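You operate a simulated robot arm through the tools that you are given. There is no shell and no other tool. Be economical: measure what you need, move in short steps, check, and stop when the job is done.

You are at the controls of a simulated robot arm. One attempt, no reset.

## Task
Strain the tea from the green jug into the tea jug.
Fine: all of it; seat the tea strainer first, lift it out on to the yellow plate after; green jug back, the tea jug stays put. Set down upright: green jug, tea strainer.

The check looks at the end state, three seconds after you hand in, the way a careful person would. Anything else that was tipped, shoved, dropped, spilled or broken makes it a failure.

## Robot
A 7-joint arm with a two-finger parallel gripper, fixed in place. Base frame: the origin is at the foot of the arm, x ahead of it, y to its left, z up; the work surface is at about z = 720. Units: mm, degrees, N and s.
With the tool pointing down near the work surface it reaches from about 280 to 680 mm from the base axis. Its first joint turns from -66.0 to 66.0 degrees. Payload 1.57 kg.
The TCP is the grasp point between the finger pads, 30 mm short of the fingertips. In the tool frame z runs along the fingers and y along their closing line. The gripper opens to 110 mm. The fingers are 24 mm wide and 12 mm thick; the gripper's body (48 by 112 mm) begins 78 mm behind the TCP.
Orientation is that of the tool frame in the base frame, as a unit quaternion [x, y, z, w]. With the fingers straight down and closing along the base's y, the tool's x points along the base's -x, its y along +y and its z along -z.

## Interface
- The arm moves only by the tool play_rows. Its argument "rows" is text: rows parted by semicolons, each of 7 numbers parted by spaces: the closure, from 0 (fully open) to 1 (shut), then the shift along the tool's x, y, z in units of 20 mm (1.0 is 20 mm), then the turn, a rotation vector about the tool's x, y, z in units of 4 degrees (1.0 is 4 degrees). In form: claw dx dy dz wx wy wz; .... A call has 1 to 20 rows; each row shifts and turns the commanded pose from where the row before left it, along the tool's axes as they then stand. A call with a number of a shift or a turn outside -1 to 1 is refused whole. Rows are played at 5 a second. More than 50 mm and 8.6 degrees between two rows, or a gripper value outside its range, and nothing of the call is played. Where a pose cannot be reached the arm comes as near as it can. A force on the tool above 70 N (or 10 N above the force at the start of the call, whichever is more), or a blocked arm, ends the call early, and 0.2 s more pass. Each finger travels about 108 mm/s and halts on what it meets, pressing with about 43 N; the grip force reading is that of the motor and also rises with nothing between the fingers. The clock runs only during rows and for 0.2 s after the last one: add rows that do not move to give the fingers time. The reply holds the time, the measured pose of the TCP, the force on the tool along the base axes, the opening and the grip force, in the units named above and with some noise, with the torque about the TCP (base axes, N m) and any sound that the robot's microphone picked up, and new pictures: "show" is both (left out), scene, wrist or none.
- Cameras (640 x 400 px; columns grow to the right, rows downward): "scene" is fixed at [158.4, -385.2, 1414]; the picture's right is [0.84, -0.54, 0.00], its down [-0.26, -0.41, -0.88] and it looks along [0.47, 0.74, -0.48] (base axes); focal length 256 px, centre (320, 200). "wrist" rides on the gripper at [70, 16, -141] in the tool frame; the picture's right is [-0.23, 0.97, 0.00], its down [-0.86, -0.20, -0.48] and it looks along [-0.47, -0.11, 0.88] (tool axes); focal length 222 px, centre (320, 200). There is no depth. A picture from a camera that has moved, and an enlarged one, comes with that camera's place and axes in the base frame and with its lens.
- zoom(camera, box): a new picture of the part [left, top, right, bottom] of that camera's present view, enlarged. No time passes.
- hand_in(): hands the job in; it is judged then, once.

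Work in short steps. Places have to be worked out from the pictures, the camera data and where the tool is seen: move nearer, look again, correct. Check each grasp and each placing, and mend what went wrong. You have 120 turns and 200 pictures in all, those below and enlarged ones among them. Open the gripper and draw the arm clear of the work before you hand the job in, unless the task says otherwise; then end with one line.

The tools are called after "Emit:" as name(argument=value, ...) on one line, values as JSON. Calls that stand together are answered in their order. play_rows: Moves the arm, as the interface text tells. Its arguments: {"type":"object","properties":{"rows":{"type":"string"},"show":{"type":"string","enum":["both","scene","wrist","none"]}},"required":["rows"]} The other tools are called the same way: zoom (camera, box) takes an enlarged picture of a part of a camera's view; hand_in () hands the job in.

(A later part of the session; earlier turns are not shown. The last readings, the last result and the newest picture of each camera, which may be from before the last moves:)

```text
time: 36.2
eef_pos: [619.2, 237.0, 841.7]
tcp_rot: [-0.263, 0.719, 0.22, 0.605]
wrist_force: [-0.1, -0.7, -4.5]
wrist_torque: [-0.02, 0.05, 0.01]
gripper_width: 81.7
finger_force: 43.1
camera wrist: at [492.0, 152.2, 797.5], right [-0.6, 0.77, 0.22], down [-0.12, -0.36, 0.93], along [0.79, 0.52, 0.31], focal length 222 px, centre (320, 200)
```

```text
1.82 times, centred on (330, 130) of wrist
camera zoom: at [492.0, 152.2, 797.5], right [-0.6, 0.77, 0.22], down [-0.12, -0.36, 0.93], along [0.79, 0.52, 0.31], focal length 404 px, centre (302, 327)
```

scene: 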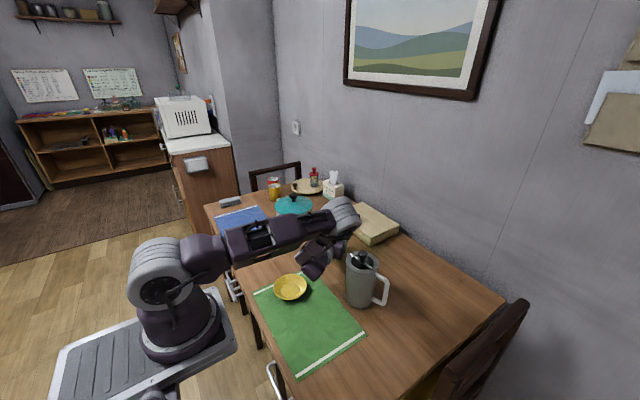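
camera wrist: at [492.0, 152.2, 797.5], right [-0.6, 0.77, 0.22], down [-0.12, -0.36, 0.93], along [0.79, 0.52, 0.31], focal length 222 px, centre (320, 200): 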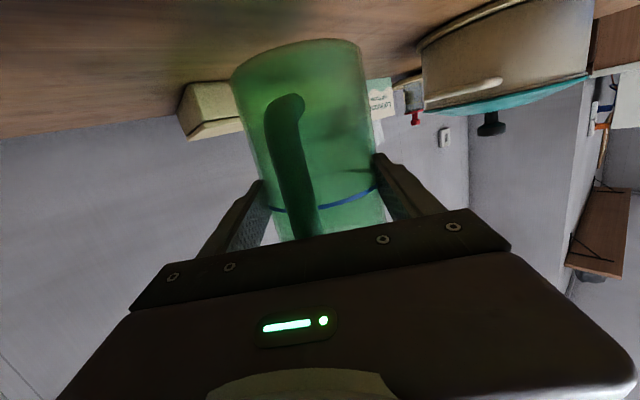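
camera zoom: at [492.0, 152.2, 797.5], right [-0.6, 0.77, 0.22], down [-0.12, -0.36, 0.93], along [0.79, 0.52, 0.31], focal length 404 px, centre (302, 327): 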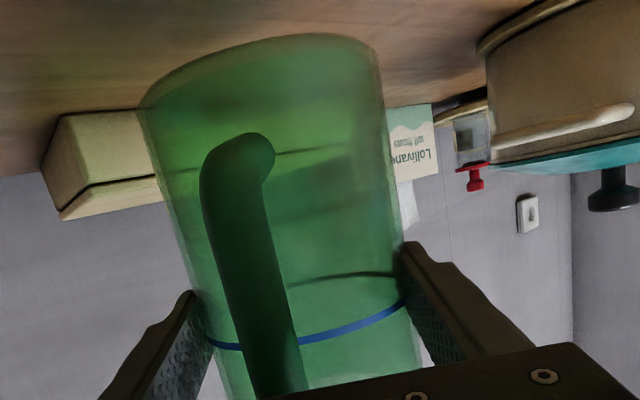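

The jug is held securely at about 4.5 N and is upright. I lift it to TCP z≈1040 so its base clears everything.

Emit:
play_rows(rows="1 -0.985 0 -0.174 0 0 0;1 -0.985 0 -0.174 0 0 0;1 -0.985 0 -0.174 0 0 0;1 -0.985 0 -0.174 0 0 0;1 -0.985 0 -0.174 0 0 0;1 -0.985 0 -0.174 0 0 0;1 -0.985 0 -0.174 0 0 0;1 -0.985 0 -0.174 0 0 0;1 -0.985 0 -0.174 0 0 0;1 -0.985 0 -0.174 0 0 0;1 0 0 0 0 0 0", show="both")

```text
time: 38.6
eef_pos: [617.8, 238.6, 1040.1]
tcp_rot: [-0.262, 0.719, 0.22, 0.605]
wrist_force: [-0.2, 0.5, -4.5]
wrist_torque: [-0.04, 0.01, -0.02]
gripper_width: 81.4
finger_force: 43.0
camera wrist: at [491.9, 152.9, 995.5], right [-0.6, 0.77, 0.22], down [-0.12, -0.36, 0.93], along [0.79, 0.52, 0.31], focal length 222 px, centre (320, 200)
```

scene: 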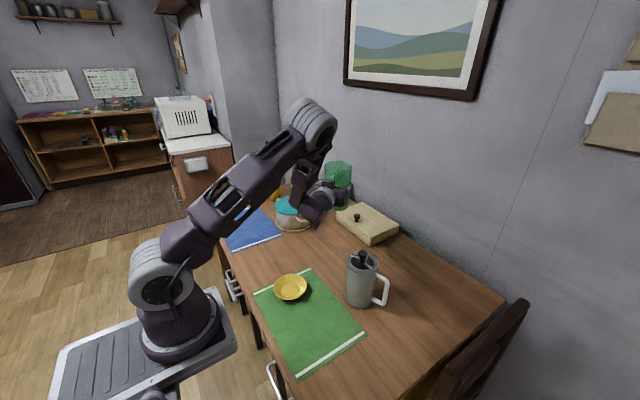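
wrist: 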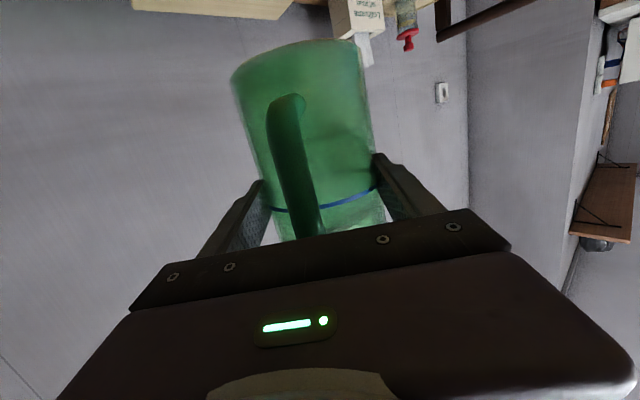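

Emit:
zoom(camera="scene", box=[290, 140, 390, 230])

Emit:
zoom(camera="wrist", box=[210, 20, 410, 240])

```text
4.44 times, centred on (340, 185) of scene
camera zoom: at [158.4, -385.1, 1414.0], right [0.84, -0.54, 0.0], down [-0.26, -0.41, -0.88], along [0.47, 0.74, -0.48], focal length 1139 px, centre (231, 267)
```

zoom: 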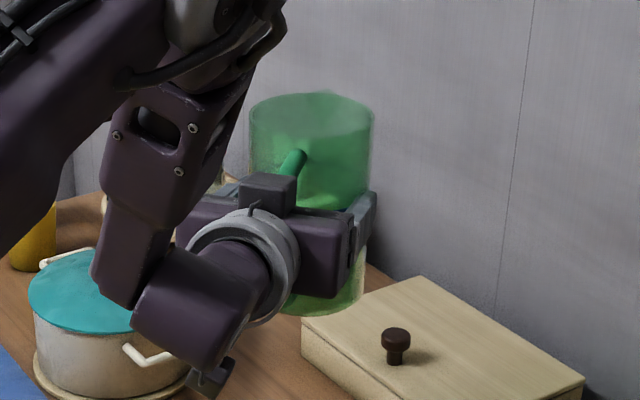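

```text
1.82 times, centred on (310, 130) of wrist
camera zoom: at [491.9, 152.9, 995.5], right [-0.6, 0.77, 0.22], down [-0.12, -0.36, 0.93], along [0.79, 0.52, 0.31], focal length 404 px, centre (338, 327)
```

zoom: 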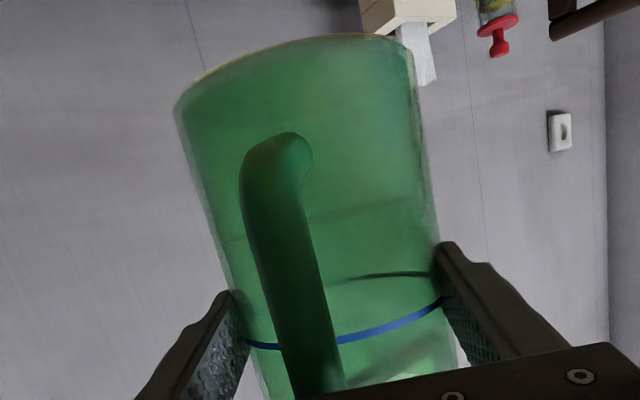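

The jug is upright and the tea level looks about a third up. I yaw the tool -35° at this height so the pour runs in the arm's plane.

Emit:
play_rows(rows="1 0 0 0 0.957 0 0.169;1 0 0 0 0.957 0 0.169;1 0 0 0 0.957 0 0.169;1 0 0 0 0.957 0 0.169;1 0 0 0 0.957 0 0.169;1 0 0 0 0.957 0 0.169;1 0 0 0 0.957 0 0.169;1 0 0 0 0.957 0 0.169;1 0 0 0 0.957 0 0.169;1 0 0 0 0 0 0", show="both")

```text
time: 40.8
eef_pos: [617.7, 237.4, 1040.6]
tcp_rot: [-0.033, 0.765, 0.028, 0.643]
wrist_force: [-0.4, 0.4, -4.8]
wrist_torque: [-0.03, 0.06, 0.0]
gripper_width: 81.5
finger_force: 43.4
camera wrist: at [464.9, 240.0, 996.8], right [-0.04, 0.97, 0.22], down [-0.31, -0.23, 0.92], along [0.95, -0.03, 0.31], focal length 222 px, centre (320, 200)
```

scene: 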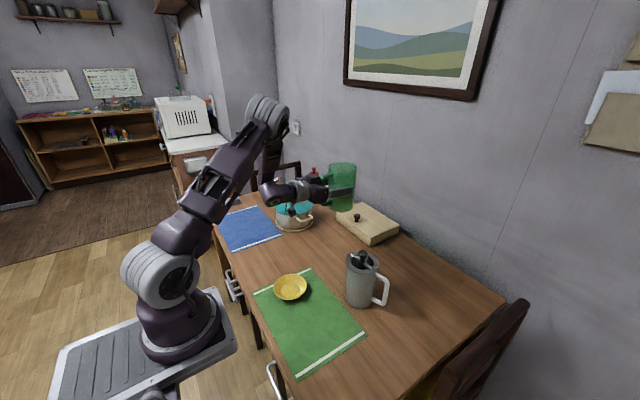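
wrist: 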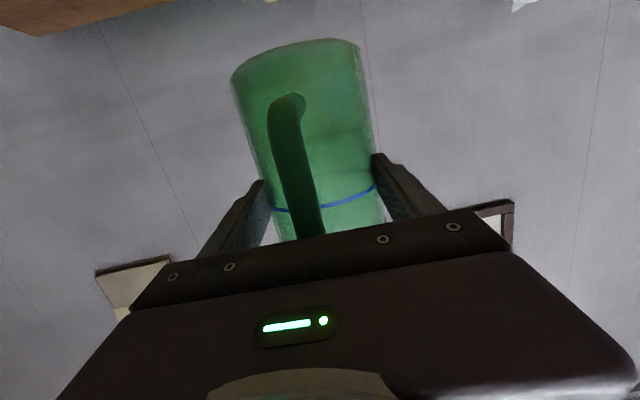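

The posture is good. I tilt forward 40°, well short of spilling (even a level of 85 mm stays inside), and check the liquid.

Emit:
play_rows(rows="1 0 0 0 0 0.6 0;1 0 0 0 0 1 0;1 0 0 0 0 1 0;1 0 0 0 0 1 0;1 0 0 0 0 1 0;1 0 0 0 0 1 0;1 0 0 0 0 1 0;1 0 0 0 0 1 0;1 0 0 0 0 1 0;1 0 0 0 0 1 0;1 0 0 0 0 0.4 0;1 0 0 0 0 0 0", show="both")

Emit:
zoom(camera="scene", box=[290, 140, 390, 230])

```text
time: 43.4
eef_pos: [615.9, 238.2, 1041.8]
tcp_rot: [-0.04, 0.939, 0.015, 0.342]
wrist_force: [0.5, 0.2, -3.9]
wrist_torque: [0.0, -0.03, -0.06]
gripper_width: 81.2
finger_force: 42.9
camera wrist: at [472.1, 240.7, 1105.7], right [0.09, 0.99, 0.15], down [0.36, -0.17, 0.92], along [0.93, -0.03, -0.37], focal length 222 px, centre (320, 200)
```

scene: 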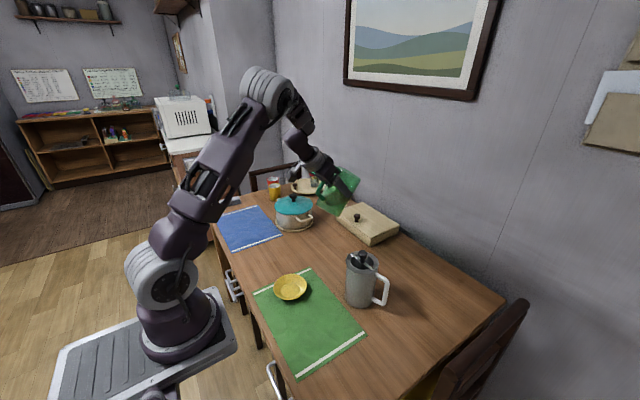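
wrist: 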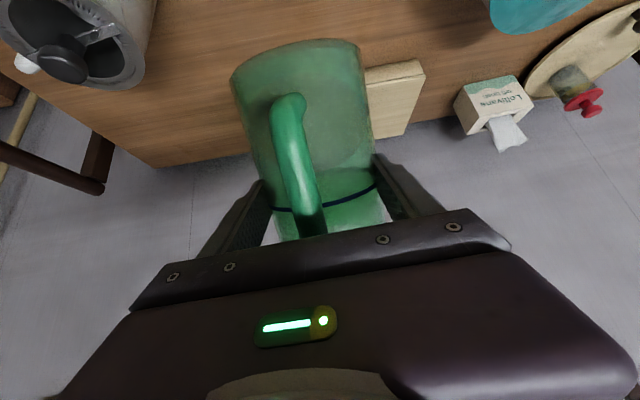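

```text
4.44 times, centred on (340, 185) of scene
camera zoom: at [158.4, -385.1, 1414.0], right [0.84, -0.54, 0.0], down [-0.26, -0.41, -0.88], along [0.47, 0.74, -0.48], focal length 1139 px, centre (231, 267)
```

zoom: 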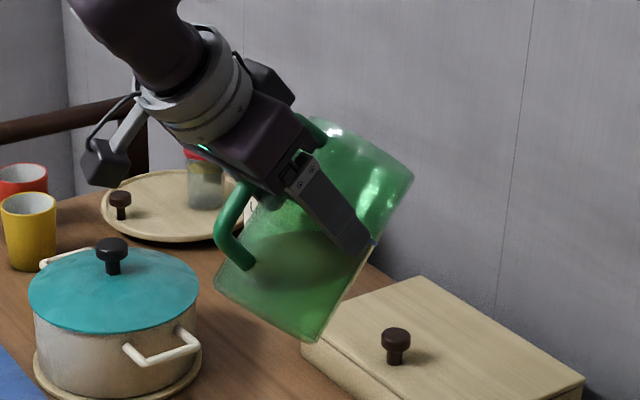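

The tea sits well inside at 40° of tilt. I move to the pouring station behind the tea jug at the same height.

Emit:
play_rows(rows="1 0.27 -0.431 -0.225 0 0 0;1 0.535 -0.862 -0.449 0 0 0;1 0.535 -0.862 -0.449 0 0 0;1 0.535 -0.862 -0.449 0 0 0;1 0.535 -0.862 -0.449 0 0 0;1 0.535 -0.862 -0.449 0 0 0;1 0.535 -0.862 -0.449 0 0 0;1 0.535 -0.862 -0.449 0 0 0;1 0.535 -0.862 -0.449 0 0 0;1 0.535 -0.862 -0.449 0 0 0;1 0.535 -0.862 -0.449 0 0 0;1 0.27 -0.431 -0.225 0 0 0;1 0 0 0 0 0 0;1 0 0 0 0 0 0", show="both")

Emit:
zoom(camera="scene", box=[280, 180, 420, 310])

```text
time: 46.4
eef_pos: [480.1, 39.3, 1042.7]
tcp_rot: [-0.041, 0.938, 0.016, 0.343]
wrist_force: [1.1, -0.3, -3.7]
wrist_torque: [0.04, 0.0, 0.01]
gripper_width: 81.3
finger_force: 43.2
camera wrist: at [335.2, 40.5, 1106.0], right [0.09, 0.99, 0.15], down [0.36, -0.17, 0.92], along [0.93, -0.03, -0.37], focal length 222 px, centre (320, 200)
```

scene: 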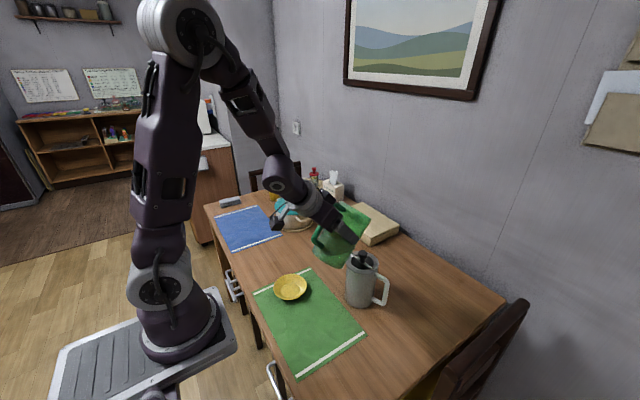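
wrist: 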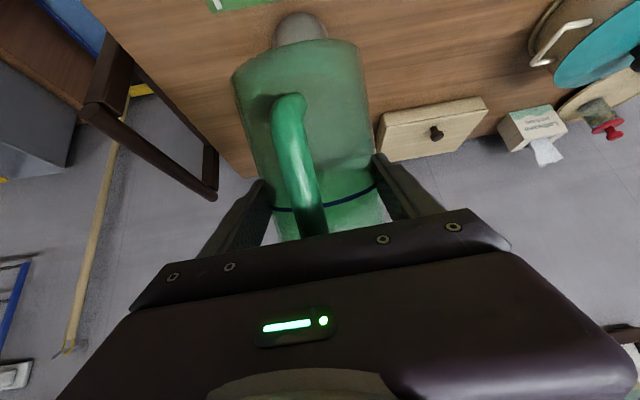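

```text
3.08 times, centred on (350, 245) of scene
camera zoom: at [158.4, -385.2, 1414.0], right [0.84, -0.54, 0.0], down [-0.26, -0.41, -0.88], along [0.47, 0.74, -0.48], focal length 788 px, centre (228, 62)
```

zoom: 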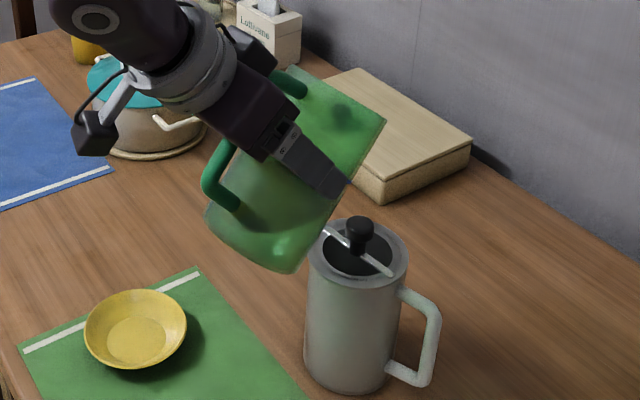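

Alignment looks right. I descend 85 mm, then tilt to 60°, which should still be short of pouring.

Emit:
play_rows(rows="1 0.546 -0.034 0.652 0 0 0;1 0.546 -0.034 0.652 0 0 0;1 0.546 -0.034 0.652 0 0 0;1 0.546 -0.034 0.652 0 0 0;1 0.546 -0.034 0.652 0 0 0;1 0 0 0 0 0.7 0;1 0 0 0 0 0.7 0;1 0 0 0 0 0.7 0;1 0 0 0 0 0.7 0;1 0 0 0 0 0.7 0;1 0 0 0 0 0.7 0;1 0 0 0 0 0 0;1 0 0 0 0 0 0", show="wrist")

Emit:
zoom(camera="scene", box=[290, 200, 410, 310])

Emit:
zoom(camera="wrist", box=[210, 20, 410, 240])

```text
time: 49.2
eef_pos: [480.1, 33.9, 956.9]
tcp_rot: [-0.043, 0.978, 0.008, 0.202]
wrist_force: [-0.3, -0.4, -4.3]
wrist_torque: [0.04, -0.05, -0.03]
gripper_width: 81.1
finger_force: 42.5
camera wrist: at [359.5, 38.3, 1058.6], right [0.12, 0.99, 0.09], down [0.61, -0.15, 0.78], along [0.78, -0.04, -0.62], focal length 222 px, centre (320, 200)
```

wrist: 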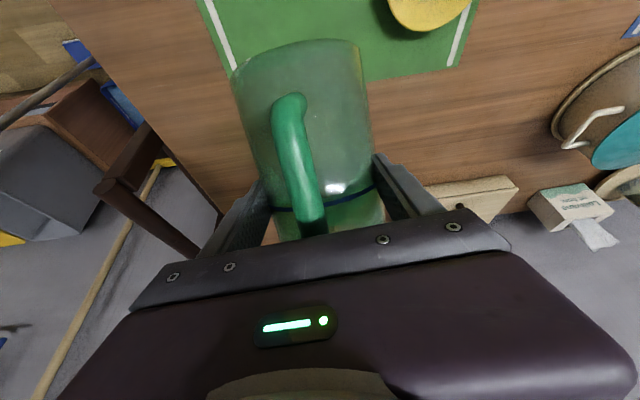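

```text
3.64 times, centred on (350, 255) of scene
camera zoom: at [158.4, -385.1, 1414.0], right [0.84, -0.54, 0.0], down [-0.26, -0.41, -0.88], along [0.47, 0.74, -0.48], focal length 932 px, centre (211, 0)
```

zoom: 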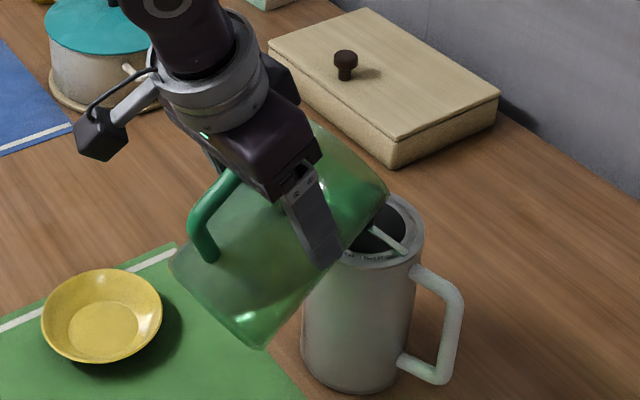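

```text
1.82 times, centred on (310, 130) of wrist
camera zoom: at [359.5, 38.3, 1058.6], right [0.12, 0.99, 0.09], down [0.61, -0.15, 0.78], along [0.78, -0.04, -0.62], focal length 404 px, centre (338, 327)
```

zoom: 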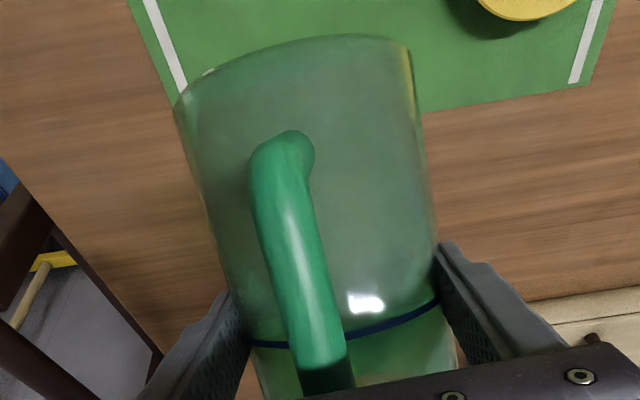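

The lip is estimated at along -14 mm, z≈930, just short of the knob. I tilt to 65°, moving the TCP so the lip stays fixed, then look.

Emit:
play_rows(rows="1 -0.07 0.03 -0.133 0 0.683 0;1 -0.07 0.03 -0.133 0 0.683 0;1 -0.07 0.03 -0.133 0 0.683 0;1 0 0 0 0 0 0;1 0 0 0 0 0 0", show="wrist")

Emit:
zoom(camera="scene", box=[310, 210, 400, 300])

```text
time: 50.4
eef_pos: [481.0, 34.8, 966.1]
tcp_rot: [-0.043, 0.99, 0.005, 0.132]
wrist_force: [0.7, 0.5, -0.4]
wrist_torque: [0.06, -0.4, 0.05]
gripper_width: 81.0
finger_force: 42.9
camera wrist: at [376.2, 40.5, 1083.8], right [0.13, 0.99, 0.06], down [0.72, -0.14, 0.69], along [0.69, -0.05, -0.73], focal length 222 px, centre (320, 200)
```

wrist: 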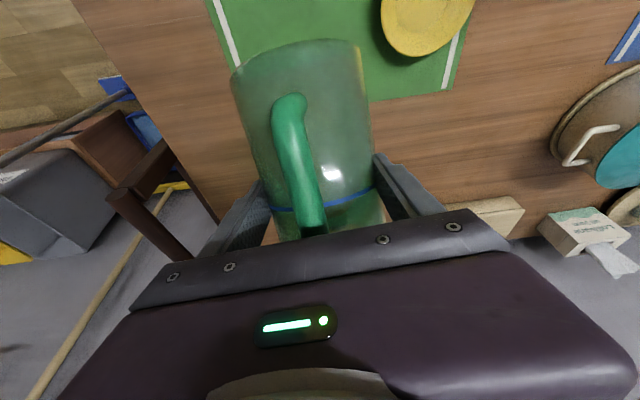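

```text
4.44 times, centred on (355, 255) of scene
camera zoom: at [158.4, -385.1, 1414.0], right [0.84, -0.54, 0.0], down [-0.26, -0.41, -0.88], along [0.47, 0.74, -0.48], focal length 1139 px, centre (164, -44)
```

zoom: 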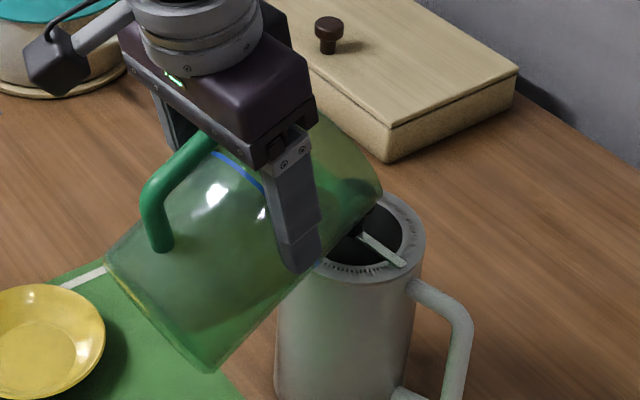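

The force and torque show the lip is touching something about 100 mm ahead of the TCP, which must be the knob. I raise 10 mm first, then back off 15 mm.

Emit:
play_rows(rows="1 -0.065 0 -0.24 0 0 0;1 -0.065 0 -0.24 0 0 0;1 0 0 0 0 0 0;1 0.36 0 -0.1 0 0 0;1 0.36 0 -0.1 0 0 0;1 0 0 0 0 0 0", show="wrist")

Emit:
zoom(camera="scene", box=[310, 210, 400, 300])

```text
time: 51.8
eef_pos: [467.2, 33.0, 975.5]
tcp_rot: [-0.044, 0.99, 0.005, 0.131]
wrist_force: [-0.2, -0.8, -3.8]
wrist_torque: [0.04, -0.09, 0.01]
gripper_width: 81.3
finger_force: 42.9
camera wrist: at [361.7, 38.9, 1093.9], right [0.13, 0.99, 0.06], down [0.72, -0.14, 0.68], along [0.69, -0.05, -0.73], focal length 222 px, centre (320, 200)
```

wrist: 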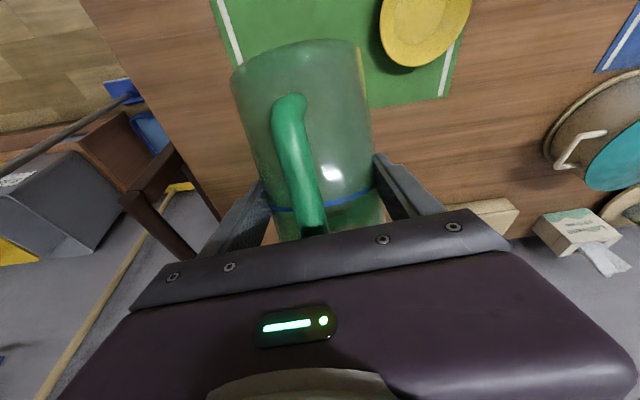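

```text
4.44 times, centred on (355, 255) of scene
camera zoom: at [158.4, -385.2, 1414.0], right [0.84, -0.54, 0.0], down [-0.26, -0.41, -0.88], along [0.47, 0.74, -0.48], focal length 1139 px, centre (164, -44)
```

zoom: 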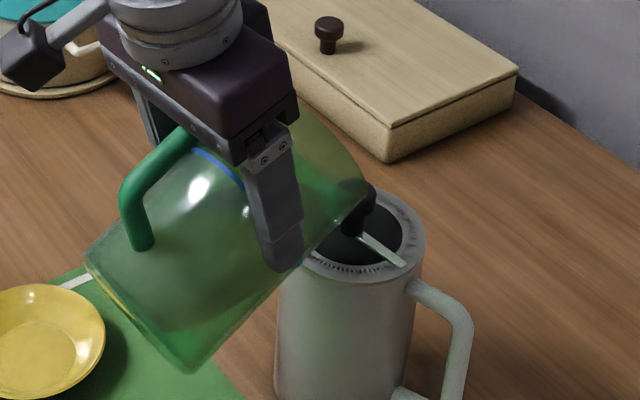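

The strainer is still seated and the contact is gone, so the lip reaches further forward than I assumed. With corrected geometry I tilt to 75°, keeping the lip about 24 mm behind the centre at z≈930.

Emit:
play_rows(rows="1 -0.183 0.02 -0.115 0 0.5 0;1 -0.183 0.02 -0.115 0 0.5 0;1 -0.183 0.02 -0.115 0 0.5 0;1 -0.183 0.02 -0.115 0 0.5 0;1 -0.183 0.02 -0.115 0 0.5 0;1 0 0 0 0 0 0;1 0 0 0 0 0 0", show="wrist")

Emit:
zoom(camera="scene", box=[310, 210, 400, 300])

```text
time: 53.4
eef_pos: [483.2, 37.3, 989.9]
tcp_rot: [-0.044, 0.998, 0.002, 0.045]
wrist_force: [0.4, 0.3, -2.4]
wrist_torque: [-0.03, -0.07, -0.01]
gripper_width: 81.0
finger_force: 43.1
camera wrist: at [399.4, 44.6, 1125.3], right [0.14, 0.99, 0.02], down [0.82, -0.13, 0.55], along [0.55, -0.06, -0.83], focal length 222 px, centre (320, 200)
```

wrist: 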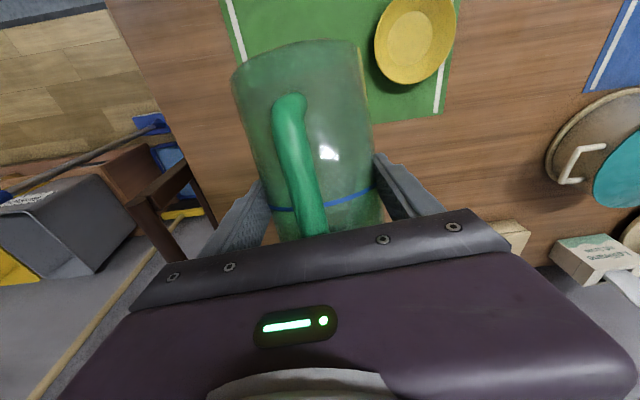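

```text
4.44 times, centred on (355, 255) of scene
camera zoom: at [158.4, -385.2, 1414.0], right [0.84, -0.54, 0.0], down [-0.26, -0.41, -0.88], along [0.47, 0.74, -0.48], focal length 1139 px, centre (164, -44)
```

zoom: 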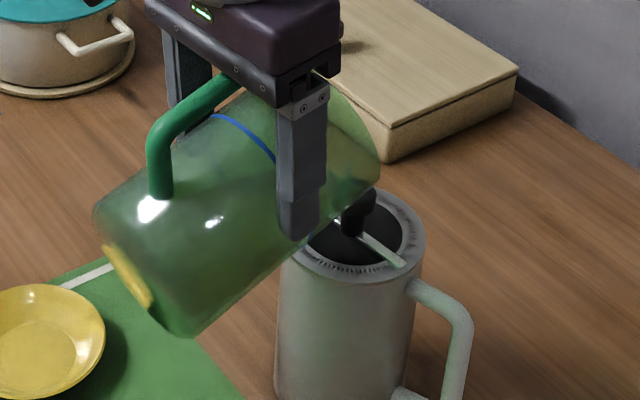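

The weight reads less, so it may be pouring. I hold for a second and look again.

Emit:
play_rows(rows="1 0 0 0 0 0 0;1 0 0 0 0 0 0;1 0 0 0 0 0 0;1 0 0 0 0 0 0", show="scene")

Emit:
zoom(camera="scene", box=[335, 220, 395, 280])

```text
time: 54.4
eef_pos: [482.6, 36.8, 991.6]
tcp_rot: [-0.044, 0.998, 0.003, 0.044]
wrist_force: [-0.5, 0.0, -3.0]
wrist_torque: [0.0, -0.03, 0.01]
gripper_width: 81.2
finger_force: 43.1
```

scene: 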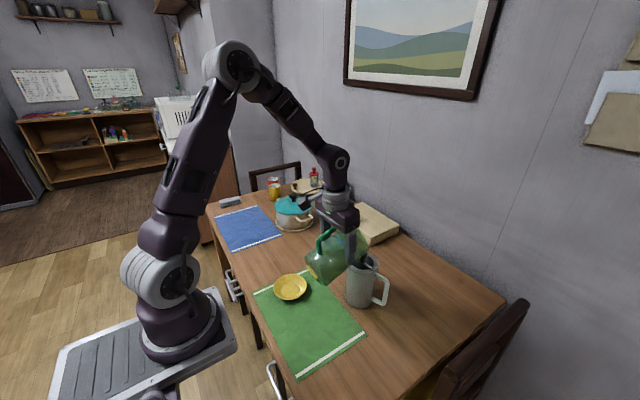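

```text
6.67 times, centred on (365, 250) of scene
camera zoom: at [158.4, -385.2, 1414.0], right [0.84, -0.54, 0.0], down [-0.26, -0.41, -0.88], along [0.47, 0.74, -0.48], focal length 1708 px, centre (20, -133)
```

zoom: 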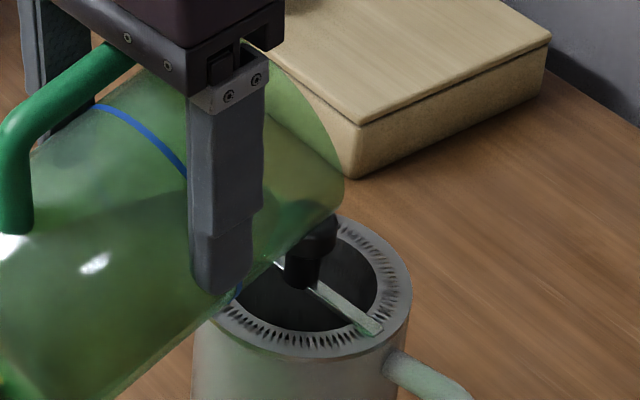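

The weight has dropped about 1 N and nothing is spilled outside. I continue slowly to 85° and hold.

Emit:
play_rows(rows="1 -0.097 0 -0.104 0 0.417 0;1 -0.097 0 -0.104 0 0.417 0;1 -0.097 0 -0.104 0 0.417 0;1 -0.097 0 -0.104 0 0.417 0;1 -0.097 0 -0.104 0 0.417 0;1 -0.097 0 -0.104 0 0.417 0;1 0 0 0 0 0 0;1 0 0 0 0 0 0;1 0 0 0 0 0 0;1 0 0 0 0 0 0;1 0 0 0 0 0 0", show="wrist")

Emit:
zoom(camera="scene", box=[310, 210, 400, 300])

```text
time: 56.8
eef_pos: [493.4, 36.0, 1003.8]
tcp_rot: [-0.043, 0.998, -0.002, -0.043]
wrist_force: [1.4, -0.3, -1.0]
wrist_torque: [0.01, -0.02, 0.02]
gripper_width: 81.0
finger_force: 42.7
camera wrist: at [435.3, 46.7, 1150.4], right [0.14, 0.99, -0.02], down [0.91, -0.12, 0.4], along [0.4, -0.07, -0.91], focal length 222 px, centre (320, 200)
```

wrist: 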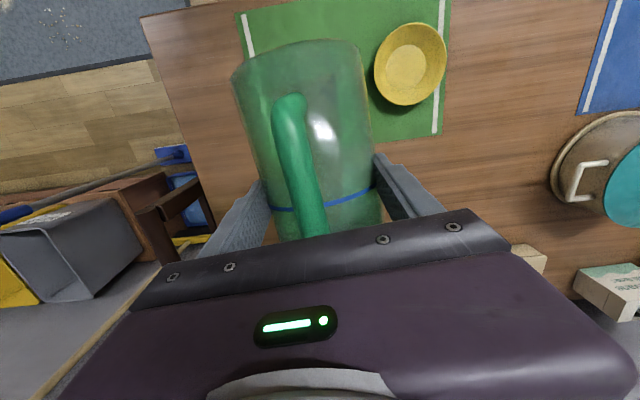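

```text
4.44 times, centred on (355, 255) of scene
camera zoom: at [158.4, -385.2, 1414.0], right [0.84, -0.54, 0.0], down [-0.26, -0.41, -0.88], along [0.47, 0.74, -0.48], focal length 1139 px, centre (164, -44)
```

zoom: 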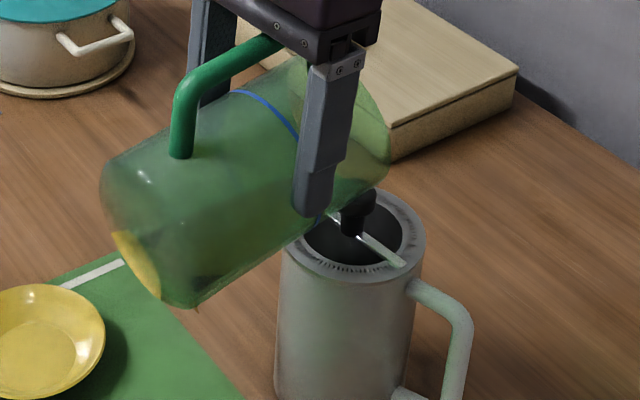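

No contact and the flow is clean. I continue to 105° with the lip kept fixed, then hold.

Emit:
play_rows(rows="1 -0.116 0 -0.127 0 0.5 0;1 -0.116 0 -0.127 0 0.5 0;1 -0.116 0 -0.127 0 0.5 0;1 -0.116 0 -0.127 0 0.5 0;1 -0.116 0 -0.127 0 0.5 0;1 0 0 0 0 0 0;1 0 0 0 0 0 0;1 -0.116 0 -0.127 0 0.5 0;1 -0.116 0 -0.127 0 0.5 0;1 -0.116 0 -0.127 0 0.5 0;1 -0.116 0 -0.127 0 0.5 0;1 -0.116 0 -0.127 0 0.5 0;1 0 0 0 0 0 0;1 0 0 0 0 0 0;1 0 0 0 0 0 0", show="wrist")

Emit:
zoom(camera="scene", box=[310, 210, 400, 300])

```text
time: 60.0
eef_pos: [522.0, 41.3, 1023.2]
tcp_rot: [-0.043, 0.976, -0.01, -0.216]
wrist_force: [-0.4, -0.1, -1.4]
wrist_torque: [-0.01, -0.04, -0.02]
gripper_width: 80.6
finger_force: 42.7
camera wrist: at [517.1, 55.4, 1179.7], right [0.12, 0.99, -0.1], down [0.99, -0.11, 0.07], along [0.06, -0.1, -0.99], focal length 222 px, centre (320, 200)
```

wrist: 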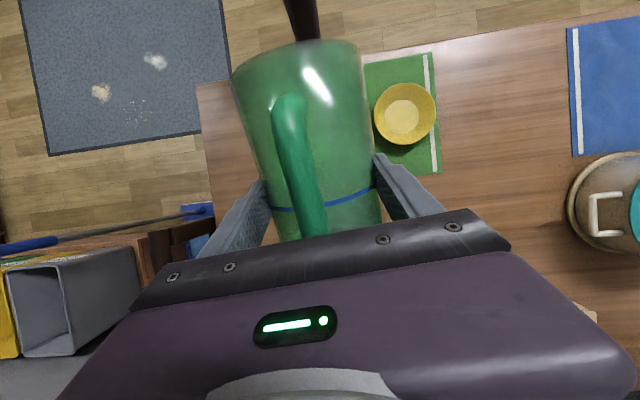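

```text
4.44 times, centred on (355, 255) of scene
camera zoom: at [158.4, -385.2, 1414.0], right [0.84, -0.54, 0.0], down [-0.26, -0.41, -0.88], along [0.47, 0.74, -0.48], focal length 1139 px, centre (164, -44)
```

zoom: 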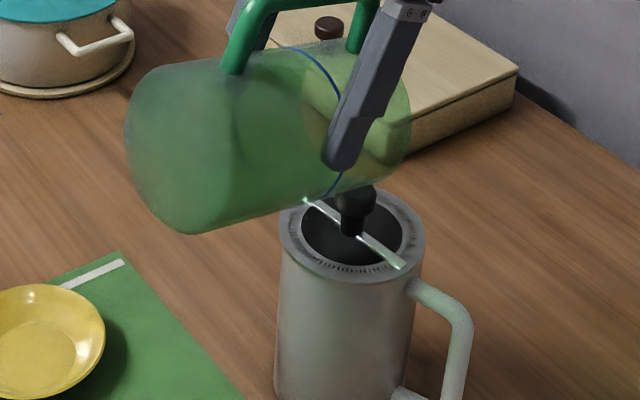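

It looks nearly empty. I tilt to about 120° and hold so the last drops drain.

Emit:
play_rows(rows="1 -0.116 0 -0.125 0 0.5 0;1 -0.116 0 -0.125 0 0.5 0;1 -0.116 0 -0.125 0 0.5 0;1 -0.116 0 -0.125 0 0.5 0;1 -0.116 0 -0.125 0 0.5 0;1 -0.116 0 -0.122 0 0.5 0;1 -0.116 0 -0.122 0 0.5 0;1 0 0 0 0 0 0;1 0 0 0 0 0 0;1 0 0 0 0 0 0;1 0 0 0 0 0 0;1 0 0 0 0 0 0;1 0 0 0 0 0 0;1 0 0 0 0 0 0;1 0 0 0 0 0 0;1 0 0 0 0 0 0;1 0 0 0 0 0 0", show="wrist")

Emit:
zoom(camera="scene", box=[310, 200, 400, 300])

```text
time: 63.6
eef_pos: [537.2, 41.4, 1028.7]
tcp_rot: [-0.042, 0.953, -0.013, -0.299]
wrist_force: [0.0, -0.2, -1.5]
wrist_torque: [-0.01, -0.03, -0.03]
gripper_width: 80.5
finger_force: 43.3
out of reach, approached as far as the arm can: row 6, 7
camera wrist: at [559.6, 59.0, 1184.2], right [0.1, 0.99, -0.13], down [0.99, -0.11, -0.1], along [-0.11, -0.12, -0.99], focal length 222 px, centre (320, 200)
```

wrist: 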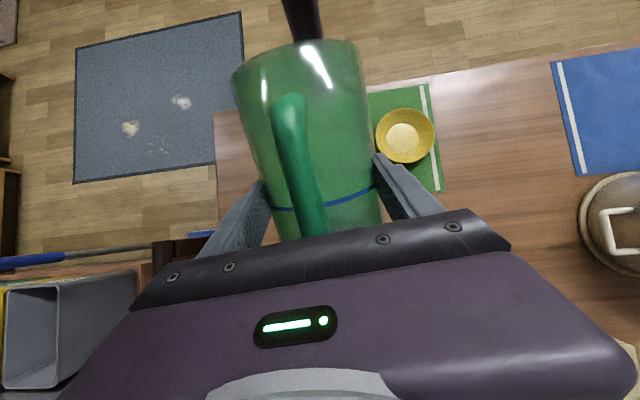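

```text
4.00 times, centred on (355, 250) of scene
camera zoom: at [158.4, -385.2, 1414.0], right [0.84, -0.54, 0.0], down [-0.26, -0.41, -0.88], along [0.47, 0.74, -0.48], focal length 1025 px, centre (180, 0)
```

zoom: 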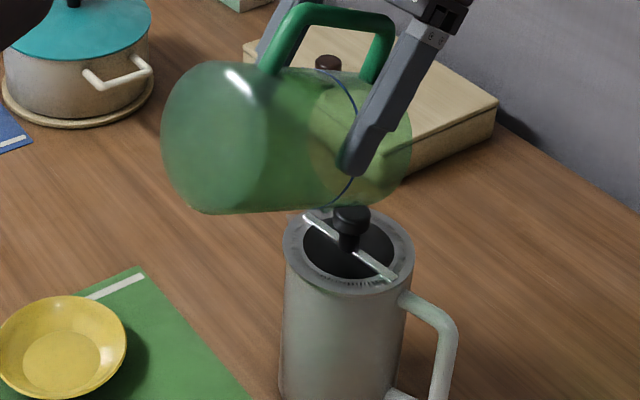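

The tilt reached about 115° with the weight steady at 1.5 N, so the jug is empty. I reverse the tilt along the same path to about 75°.

Emit:
play_rows(rows="1 0.232 0 0.25 0 -1 0;1 0.232 0 0.25 0 -1 0;1 0.232 0 0.25 0 -1 0;1 0.232 0 0.25 0 -1 0;1 0.232 0 0.25 0 -1 0;1 0.232 0 0.25 0 -1 0;1 0.232 0 0.25 0 -1 0;1 0.232 0 0.25 0 -1 0;1 0.232 0 0.25 0 -1 0;1 0.232 0 0.25 0 -1 0;1 0 0 0 0 0 0", show="none")

```text
time: 66.0
eef_pos: [480.0, 36.6, 994.7]
tcp_rot: [-0.042, 0.998, 0.002, 0.046]
wrist_force: [0.0, -0.2, -2.3]
wrist_torque: [0.0, -0.04, 0.05]
gripper_width: 80.8
finger_force: 42.9
```

Now I raise 65 mm and tilt back to 40°.

Emit:
play_rows(rows="1 -0.07 0 -0.81 0 0 0;1 -0.07 0 -0.81 0 0 0;1 -0.07 0 -0.81 0 0 0;1 -0.07 0 -0.81 0 0 0;1 0 0 0 0 -0.964 0;1 0 0 0 0 -0.964 0;1 0 0 0 0 -0.964 0;1 0 0 0 0 -0.964 0;1 0 0 0 0 -0.964 0;1 0 0 0 0 -0.964 0;1 0 0 0 0 -0.964 0;1 0 0 0 0 -0.964 0;1 0 0 0 0 -0.964 0;1 0 0 0 0 0 0", show="both")

Emit:
zoom(camera="scene", box=[270, 190, 410, 310])

```text
time: 69.0
eef_pos: [479.4, 36.1, 1058.6]
tcp_rot: [-0.042, 0.939, 0.015, 0.342]
wrist_force: [0.6, 0.0, -1.1]
wrist_torque: [-0.02, 0.0, 0.03]
gripper_width: 80.9
finger_force: 42.6
camera wrist: at [334.6, 38.5, 1122.6], right [0.09, 0.99, 0.15], down [0.36, -0.17, 0.92], along [0.93, -0.03, -0.37], focal length 222 px, centre (320, 200)
```

scene: 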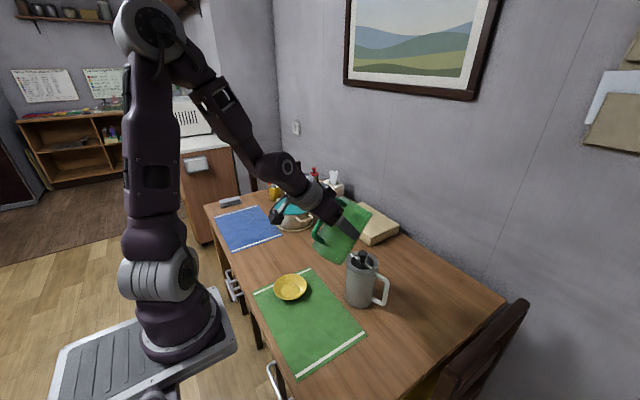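
wrist: 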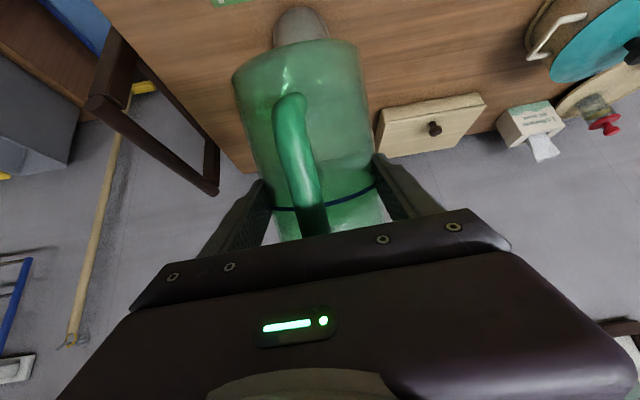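

```text
3.33 times, centred on (340, 250) of scene
camera zoom: at [158.4, -385.2, 1414.0], right [0.84, -0.54, 0.0], down [-0.26, -0.41, -0.88], along [0.47, 0.74, -0.48], focal length 854 px, centre (253, 33)
```

zoom: 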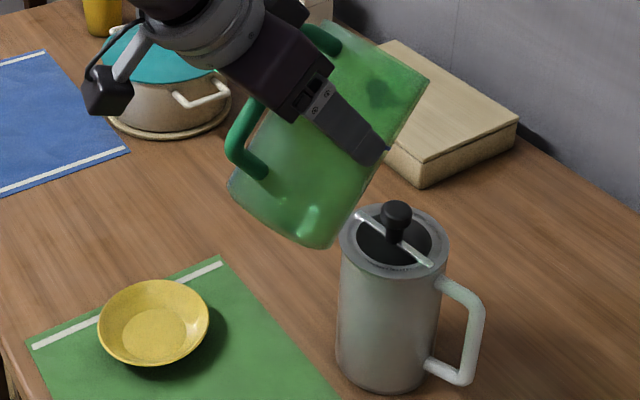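

The jug is empty, nothing spilled and the strainer is still seated. I carry the jug back above its original place.

Emit:
play_rows(rows="1 -0.27 0.43 0.227 0 0 0;1 -0.541 0.859 0.4545 0 0 0;1 -0.541 0.859 0.4545 0 0 0;1 -0.541 0.859 0.4545 0 0 0;1 -0.541 0.859 0.4545 0 0 0;1 -0.541 0.859 0.4545 0 0 0;1 -0.541 0.859 0.4545 0 0 0;1 -0.541 0.859 0.4545 0 0 0;1 -0.541 0.859 0.4545 0 0 0;1 -0.541 0.859 0.4545 0 0 0;1 -0.541 0.859 0.4545 0 0 0;1 -0.27 0.43 0.227 0 0 0;1 0 0 0 0 0 0", show="none")

Emit:
play_rows(rows="1 0 0 0 0 -1 0;1 0 0 0 0 -1 0;1 0 0 0 0 -1 0;1 0 0 0 0 -1 0;1 0 0 0 0 -1 0;1 0 0 0 0 -1 0;1 0 0 0 0 -1 0;1 0 0 0 0 -1 0;1 0 0 0 0 -1 0;1 0 0 0 0 -1 0;1 0 0 0 0 0 0", show="none")

Emit:
play_rows(rows="1 0 0 0 -0.957 0 -0.169;1 0 0 0 -0.957 0 -0.169;1 0 0 0 -0.957 0 -0.169;1 0 0 0 -0.957 0 -0.169;1 0 0 0 -0.957 0 -0.169;1 0 0 0 -0.957 0 -0.169;1 0 0 0 -0.957 0 -0.169;1 0 0 0 -0.957 0 -0.169;1 0 0 0 -0.957 0 -0.169;1 0 0 0 0 0 0", show="both")

```text
time: 71.8
eef_pos: [619.1, 238.0, 1058.1]
tcp_rot: [-0.041, 0.939, 0.016, 0.34]
wrist_force: [0.0, 0.0, -1.1]
wrist_torque: [0.0, -0.01, -0.02]
gripper_width: 80.7
finger_force: 42.8
```

```text
time: 74.2
eef_pos: [618.2, 237.8, 1058.3]
tcp_rot: [-0.04, 0.926, 0.017, 0.374]
wrist_force: [0.2, -0.1, -1.9]
wrist_torque: [-0.05, 0.01, -0.01]
gripper_width: 80.8
finger_force: 43.0
out of reach, approached as far as the arm can: row 2, 3, 4, 5, 6, 7, 8, 9, 10
```

```text
time: 76.4
eef_pos: [617.6, 239.4, 1059.0]
tcp_rot: [-0.198, 0.876, 0.27, 0.346]
wrist_force: [-0.4, -1.1, -0.6]
wrist_torque: [0.0, 0.0, -0.01]
gripper_width: 80.5
finger_force: 43.2
camera wrist: at [491.3, 152.7, 1102.8], right [-0.37, 0.79, 0.49], down [0.45, -0.31, 0.84], along [0.81, 0.53, -0.24], focal length 222 px, centre (320, 200)
```

scene: 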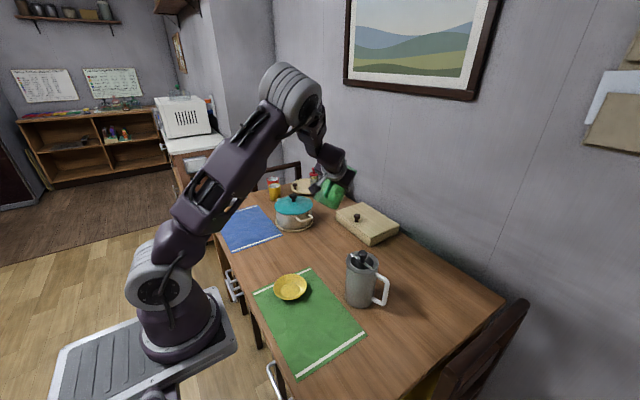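
wrist: 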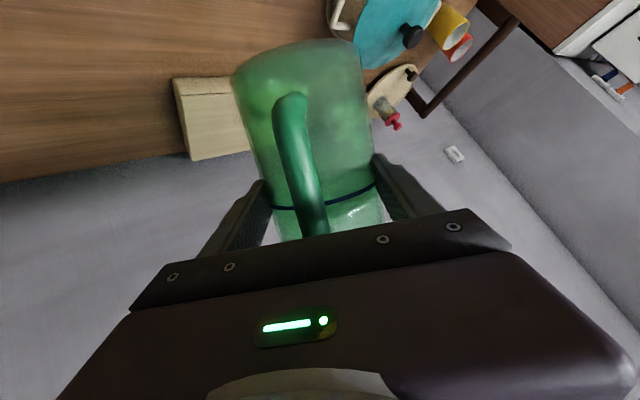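

The pitch hit a joint limit at this height, so the yaw came out as a roll. The jug is empty, so no harm is done. I correct to a clean yaw of 40° and 45° down before lowering.

Emit:
play_rows(rows="1 0 0 0 0.47 0.26 -0.9;1 0 0 0 0.47 0.26 -0.9;1 0 0 0 0.47 0.26 -0.9;1 0 0 0 0.47 0.26 -0.9;1 0 0 0 0.47 0.26 -0.9;1 0 0 0 0 0 0", show="none")

```text
time: 77.8
eef_pos: [617.7, 238.4, 1059.0]
tcp_rot: [-0.316, 0.868, 0.131, 0.359]
wrist_force: [-0.1, 0.9, -1.2]
wrist_torque: [0.0, 0.04, 0.01]
gripper_width: 80.9
finger_force: 43.2
```

The orientation is exact. I lower 40 mm and try pitching up in steps.

Emit:
play_rows(rows="1 0.7 0 0.7 0 0 0;1 0.7 0 0.7 0 0 0;1 0 0 0 0 -1 0;1 0 0 0 0 -1 0;1 0 0 0 0 -1 0;1 0 0 0 0 -1 0;1 0 0 0 0 0 0", show="scene")

```text
time: 79.4
eef_pos: [617.5, 238.8, 1018.6]
tcp_rot: [-0.294, 0.81, 0.175, 0.476]
wrist_force: [0.5, 0.1, -1.5]
wrist_torque: [-0.04, 0.01, 0.0]
gripper_width: 80.4
finger_force: 43.1
```

scene: 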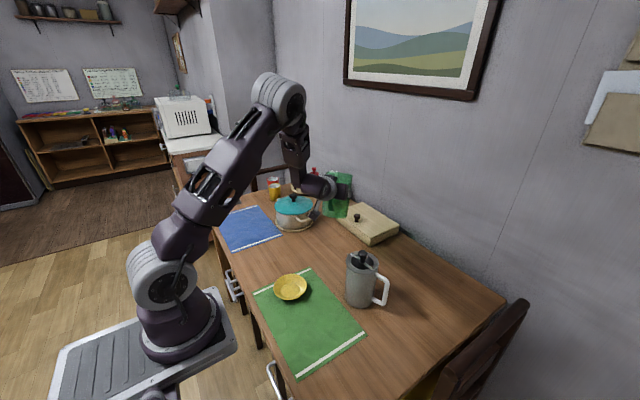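

No limit this time; it is at 29°. I finish the pitch to 10° below horizontal.

Emit:
play_rows(rows="1 0 0 0 0 -0.95 0;1 0 0 0 0 -0.95 0;1 0 0 0 0 -0.95 0;1 0 0 0 0 -0.95 0;1 0 0 0 0 -0.95 0;1 0 0 0 0 0 0", show="both")

```text
time: 80.8
eef_pos: [617.5, 239.3, 1020.2]
tcp_rot: [-0.261, 0.72, 0.221, 0.604]
wrist_force: [-0.2, -0.3, -2.1]
wrist_torque: [-0.02, 0.02, 0.0]
gripper_width: 80.6
finger_force: 42.7
camera wrist: at [491.6, 152.9, 976.4], right [-0.6, 0.77, 0.23], down [-0.12, -0.36, 0.92], along [0.8, 0.52, 0.31], focal length 222 px, centre (320, 200)
```

scene: 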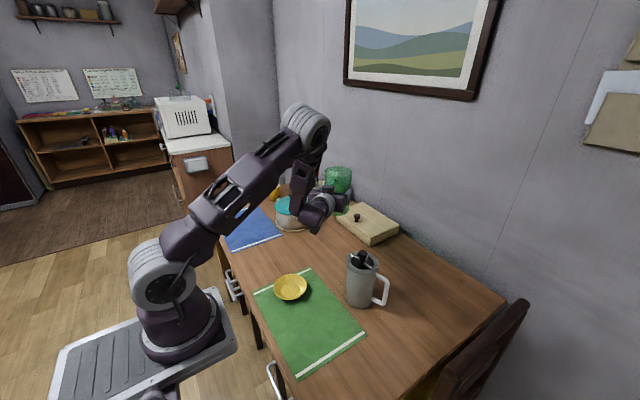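
wrist: 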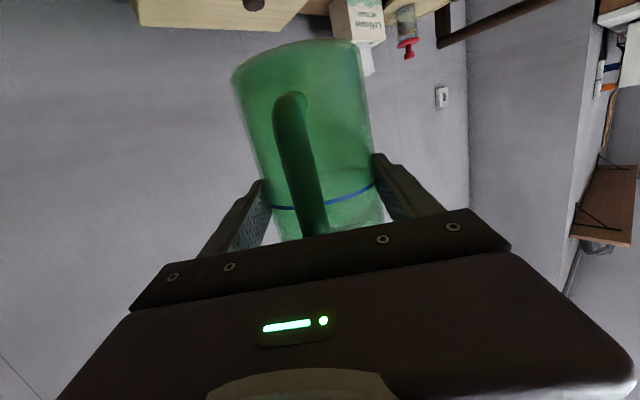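

The pose matches the one after lifting. I descend toward the original spot and stop about 20 mm above.

Emit:
play_rows(rows="1 0.985 0 0.174 0 0 0;1 0.985 0 0.174 0 0 0;1 0.985 0 0.174 0 0 0;1 0.985 0 0.174 0 0 0;1 0.985 0 0.174 0 0 0;1 0.985 0 0.174 0 0 0;1 0.985 0 0.174 0 0 0;1 0.985 0 0.174 0 0 0;1 0.985 0 0.174 0 0 0;1 0.5 0 0.09 0 0 0;1 0 0 0 0 0 0", show="both")

Emit:
zoom(camera="wrist", box=[200, 20, 460, 240])

```text
time: 83.2
eef_pos: [618.8, 239.0, 828.7]
tcp_rot: [-0.261, 0.721, 0.22, 0.603]
wrist_force: [0.1, 0.1, -1.6]
wrist_torque: [-0.03, -0.02, 0.03]
gripper_width: 80.8
finger_force: 43.2
camera wrist: at [491.8, 154.4, 785.5], right [-0.6, 0.77, 0.23], down [-0.12, -0.36, 0.93], along [0.8, 0.52, 0.3], focal length 222 px, centre (320, 200)
```

scene: 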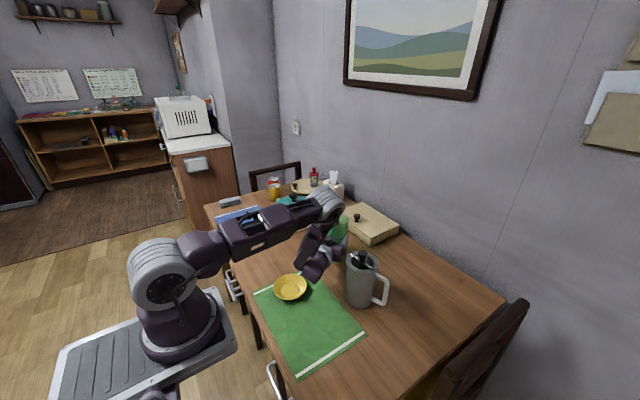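
wrist: 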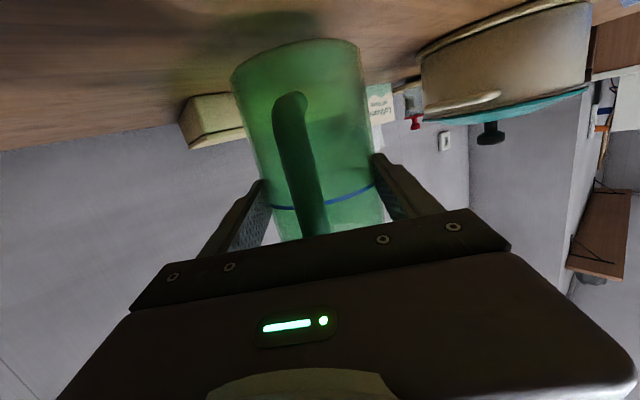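

```text
1.82 times, centred on (330, 130) of wrist
camera zoom: at [491.8, 154.4, 785.5], right [-0.6, 0.77, 0.23], down [-0.12, -0.36, 0.93], along [0.8, 0.52, 0.3], focal length 404 px, centre (302, 327)
```

zoom: 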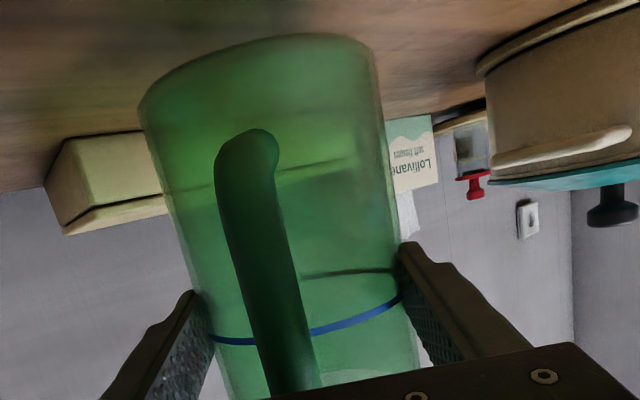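

The jug looks upright. I lower gently to contact.

Emit:
play_rows(rows="1 0.4 0 0.07 0 0 0;1 0.3 0 0.053 0 0 0;1 0.1 0 0.018 0 0 0;1 0.1 0 0.018 0 0 0;1 0 0 0 0 0 0", show="none")

```text
time: 84.4
eef_pos: [618.8, 241.1, 812.2]
tcp_rot: [-0.261, 0.721, 0.22, 0.603]
wrist_force: [0.2, 0.4, -1.5]
wrist_torque: [-0.02, 0.04, -0.01]
gripper_width: 80.8
finger_force: 43.0
```

Emit:
play_rows(rows="1 0.08 0 0.014 0 0 0;1 0.06 0 0.01 0 0 0;1 0 0 0 0 0 0", show="none")

```text
time: 85.2
eef_pos: [618.0, 238.8, 809.3]
tcp_rot: [-0.261, 0.721, 0.221, 0.603]
wrist_force: [-1.2, 1.4, 2.7]
wrist_torque: [0.15, -0.11, 0.1]
gripper_width: 80.7
finger_force: 42.7
```

Light contact at z 809, which matches the pickup height. I nudge down 0.8 mm and open slowly.

Emit:
play_rows(rows="1 0.04 0 0.007 0 0 0;0.9 0 0 0 0 0 0;0.6 0 0 0 0 0 0;0.4 0 0 0 0 0 0;0.25 0 0 0 0 0 0;0.15 0 0 0 0 0 0;0.08 0 0 0 0 0 0;0 0 0 0 0 0 0;0 0 0 0 0 0 0;0 0 0 0 0 0 0", show="wrist")

Emit:
zoom(camera="wrist", box=[180, 20, 480, 240])

```text
time: 87.4
eef_pos: [618.1, 240.0, 807.4]
tcp_rot: [-0.261, 0.721, 0.22, 0.603]
wrist_force: [-0.4, 0.2, 0.1]
wrist_torque: [0.0, -0.04, -0.02]
gripper_width: 109.9
finger_force: 0.0
camera wrist: at [491.4, 152.5, 764.6], right [-0.6, 0.77, 0.23], down [-0.12, -0.36, 0.93], along [0.8, 0.52, 0.3], focal length 222 px, centre (320, 200)
```

wrist: 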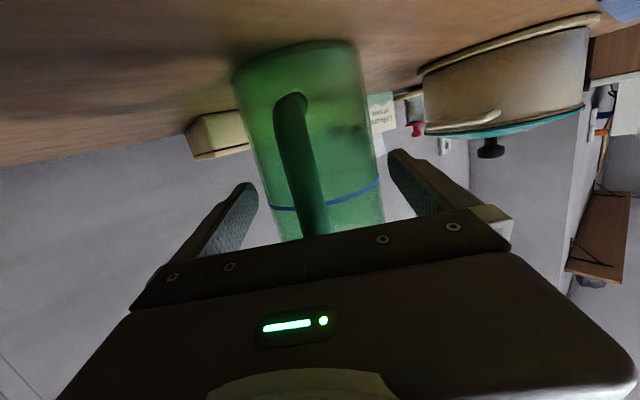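

```text
1.82 times, centred on (330, 130) of wrist
camera zoom: at [491.4, 152.5, 764.6], right [-0.6, 0.77, 0.23], down [-0.12, -0.36, 0.93], along [0.8, 0.52, 0.3], focal length 404 px, centre (302, 327)
```

zoom: 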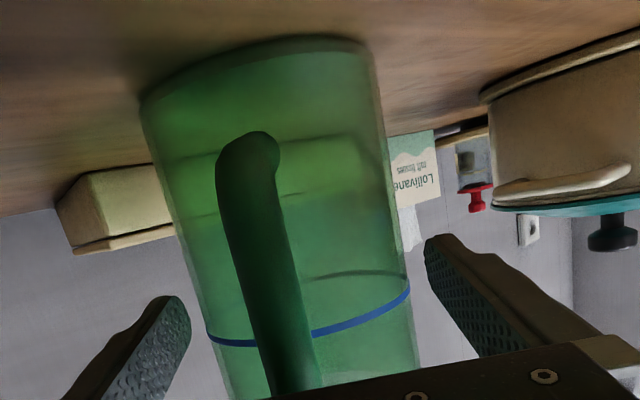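

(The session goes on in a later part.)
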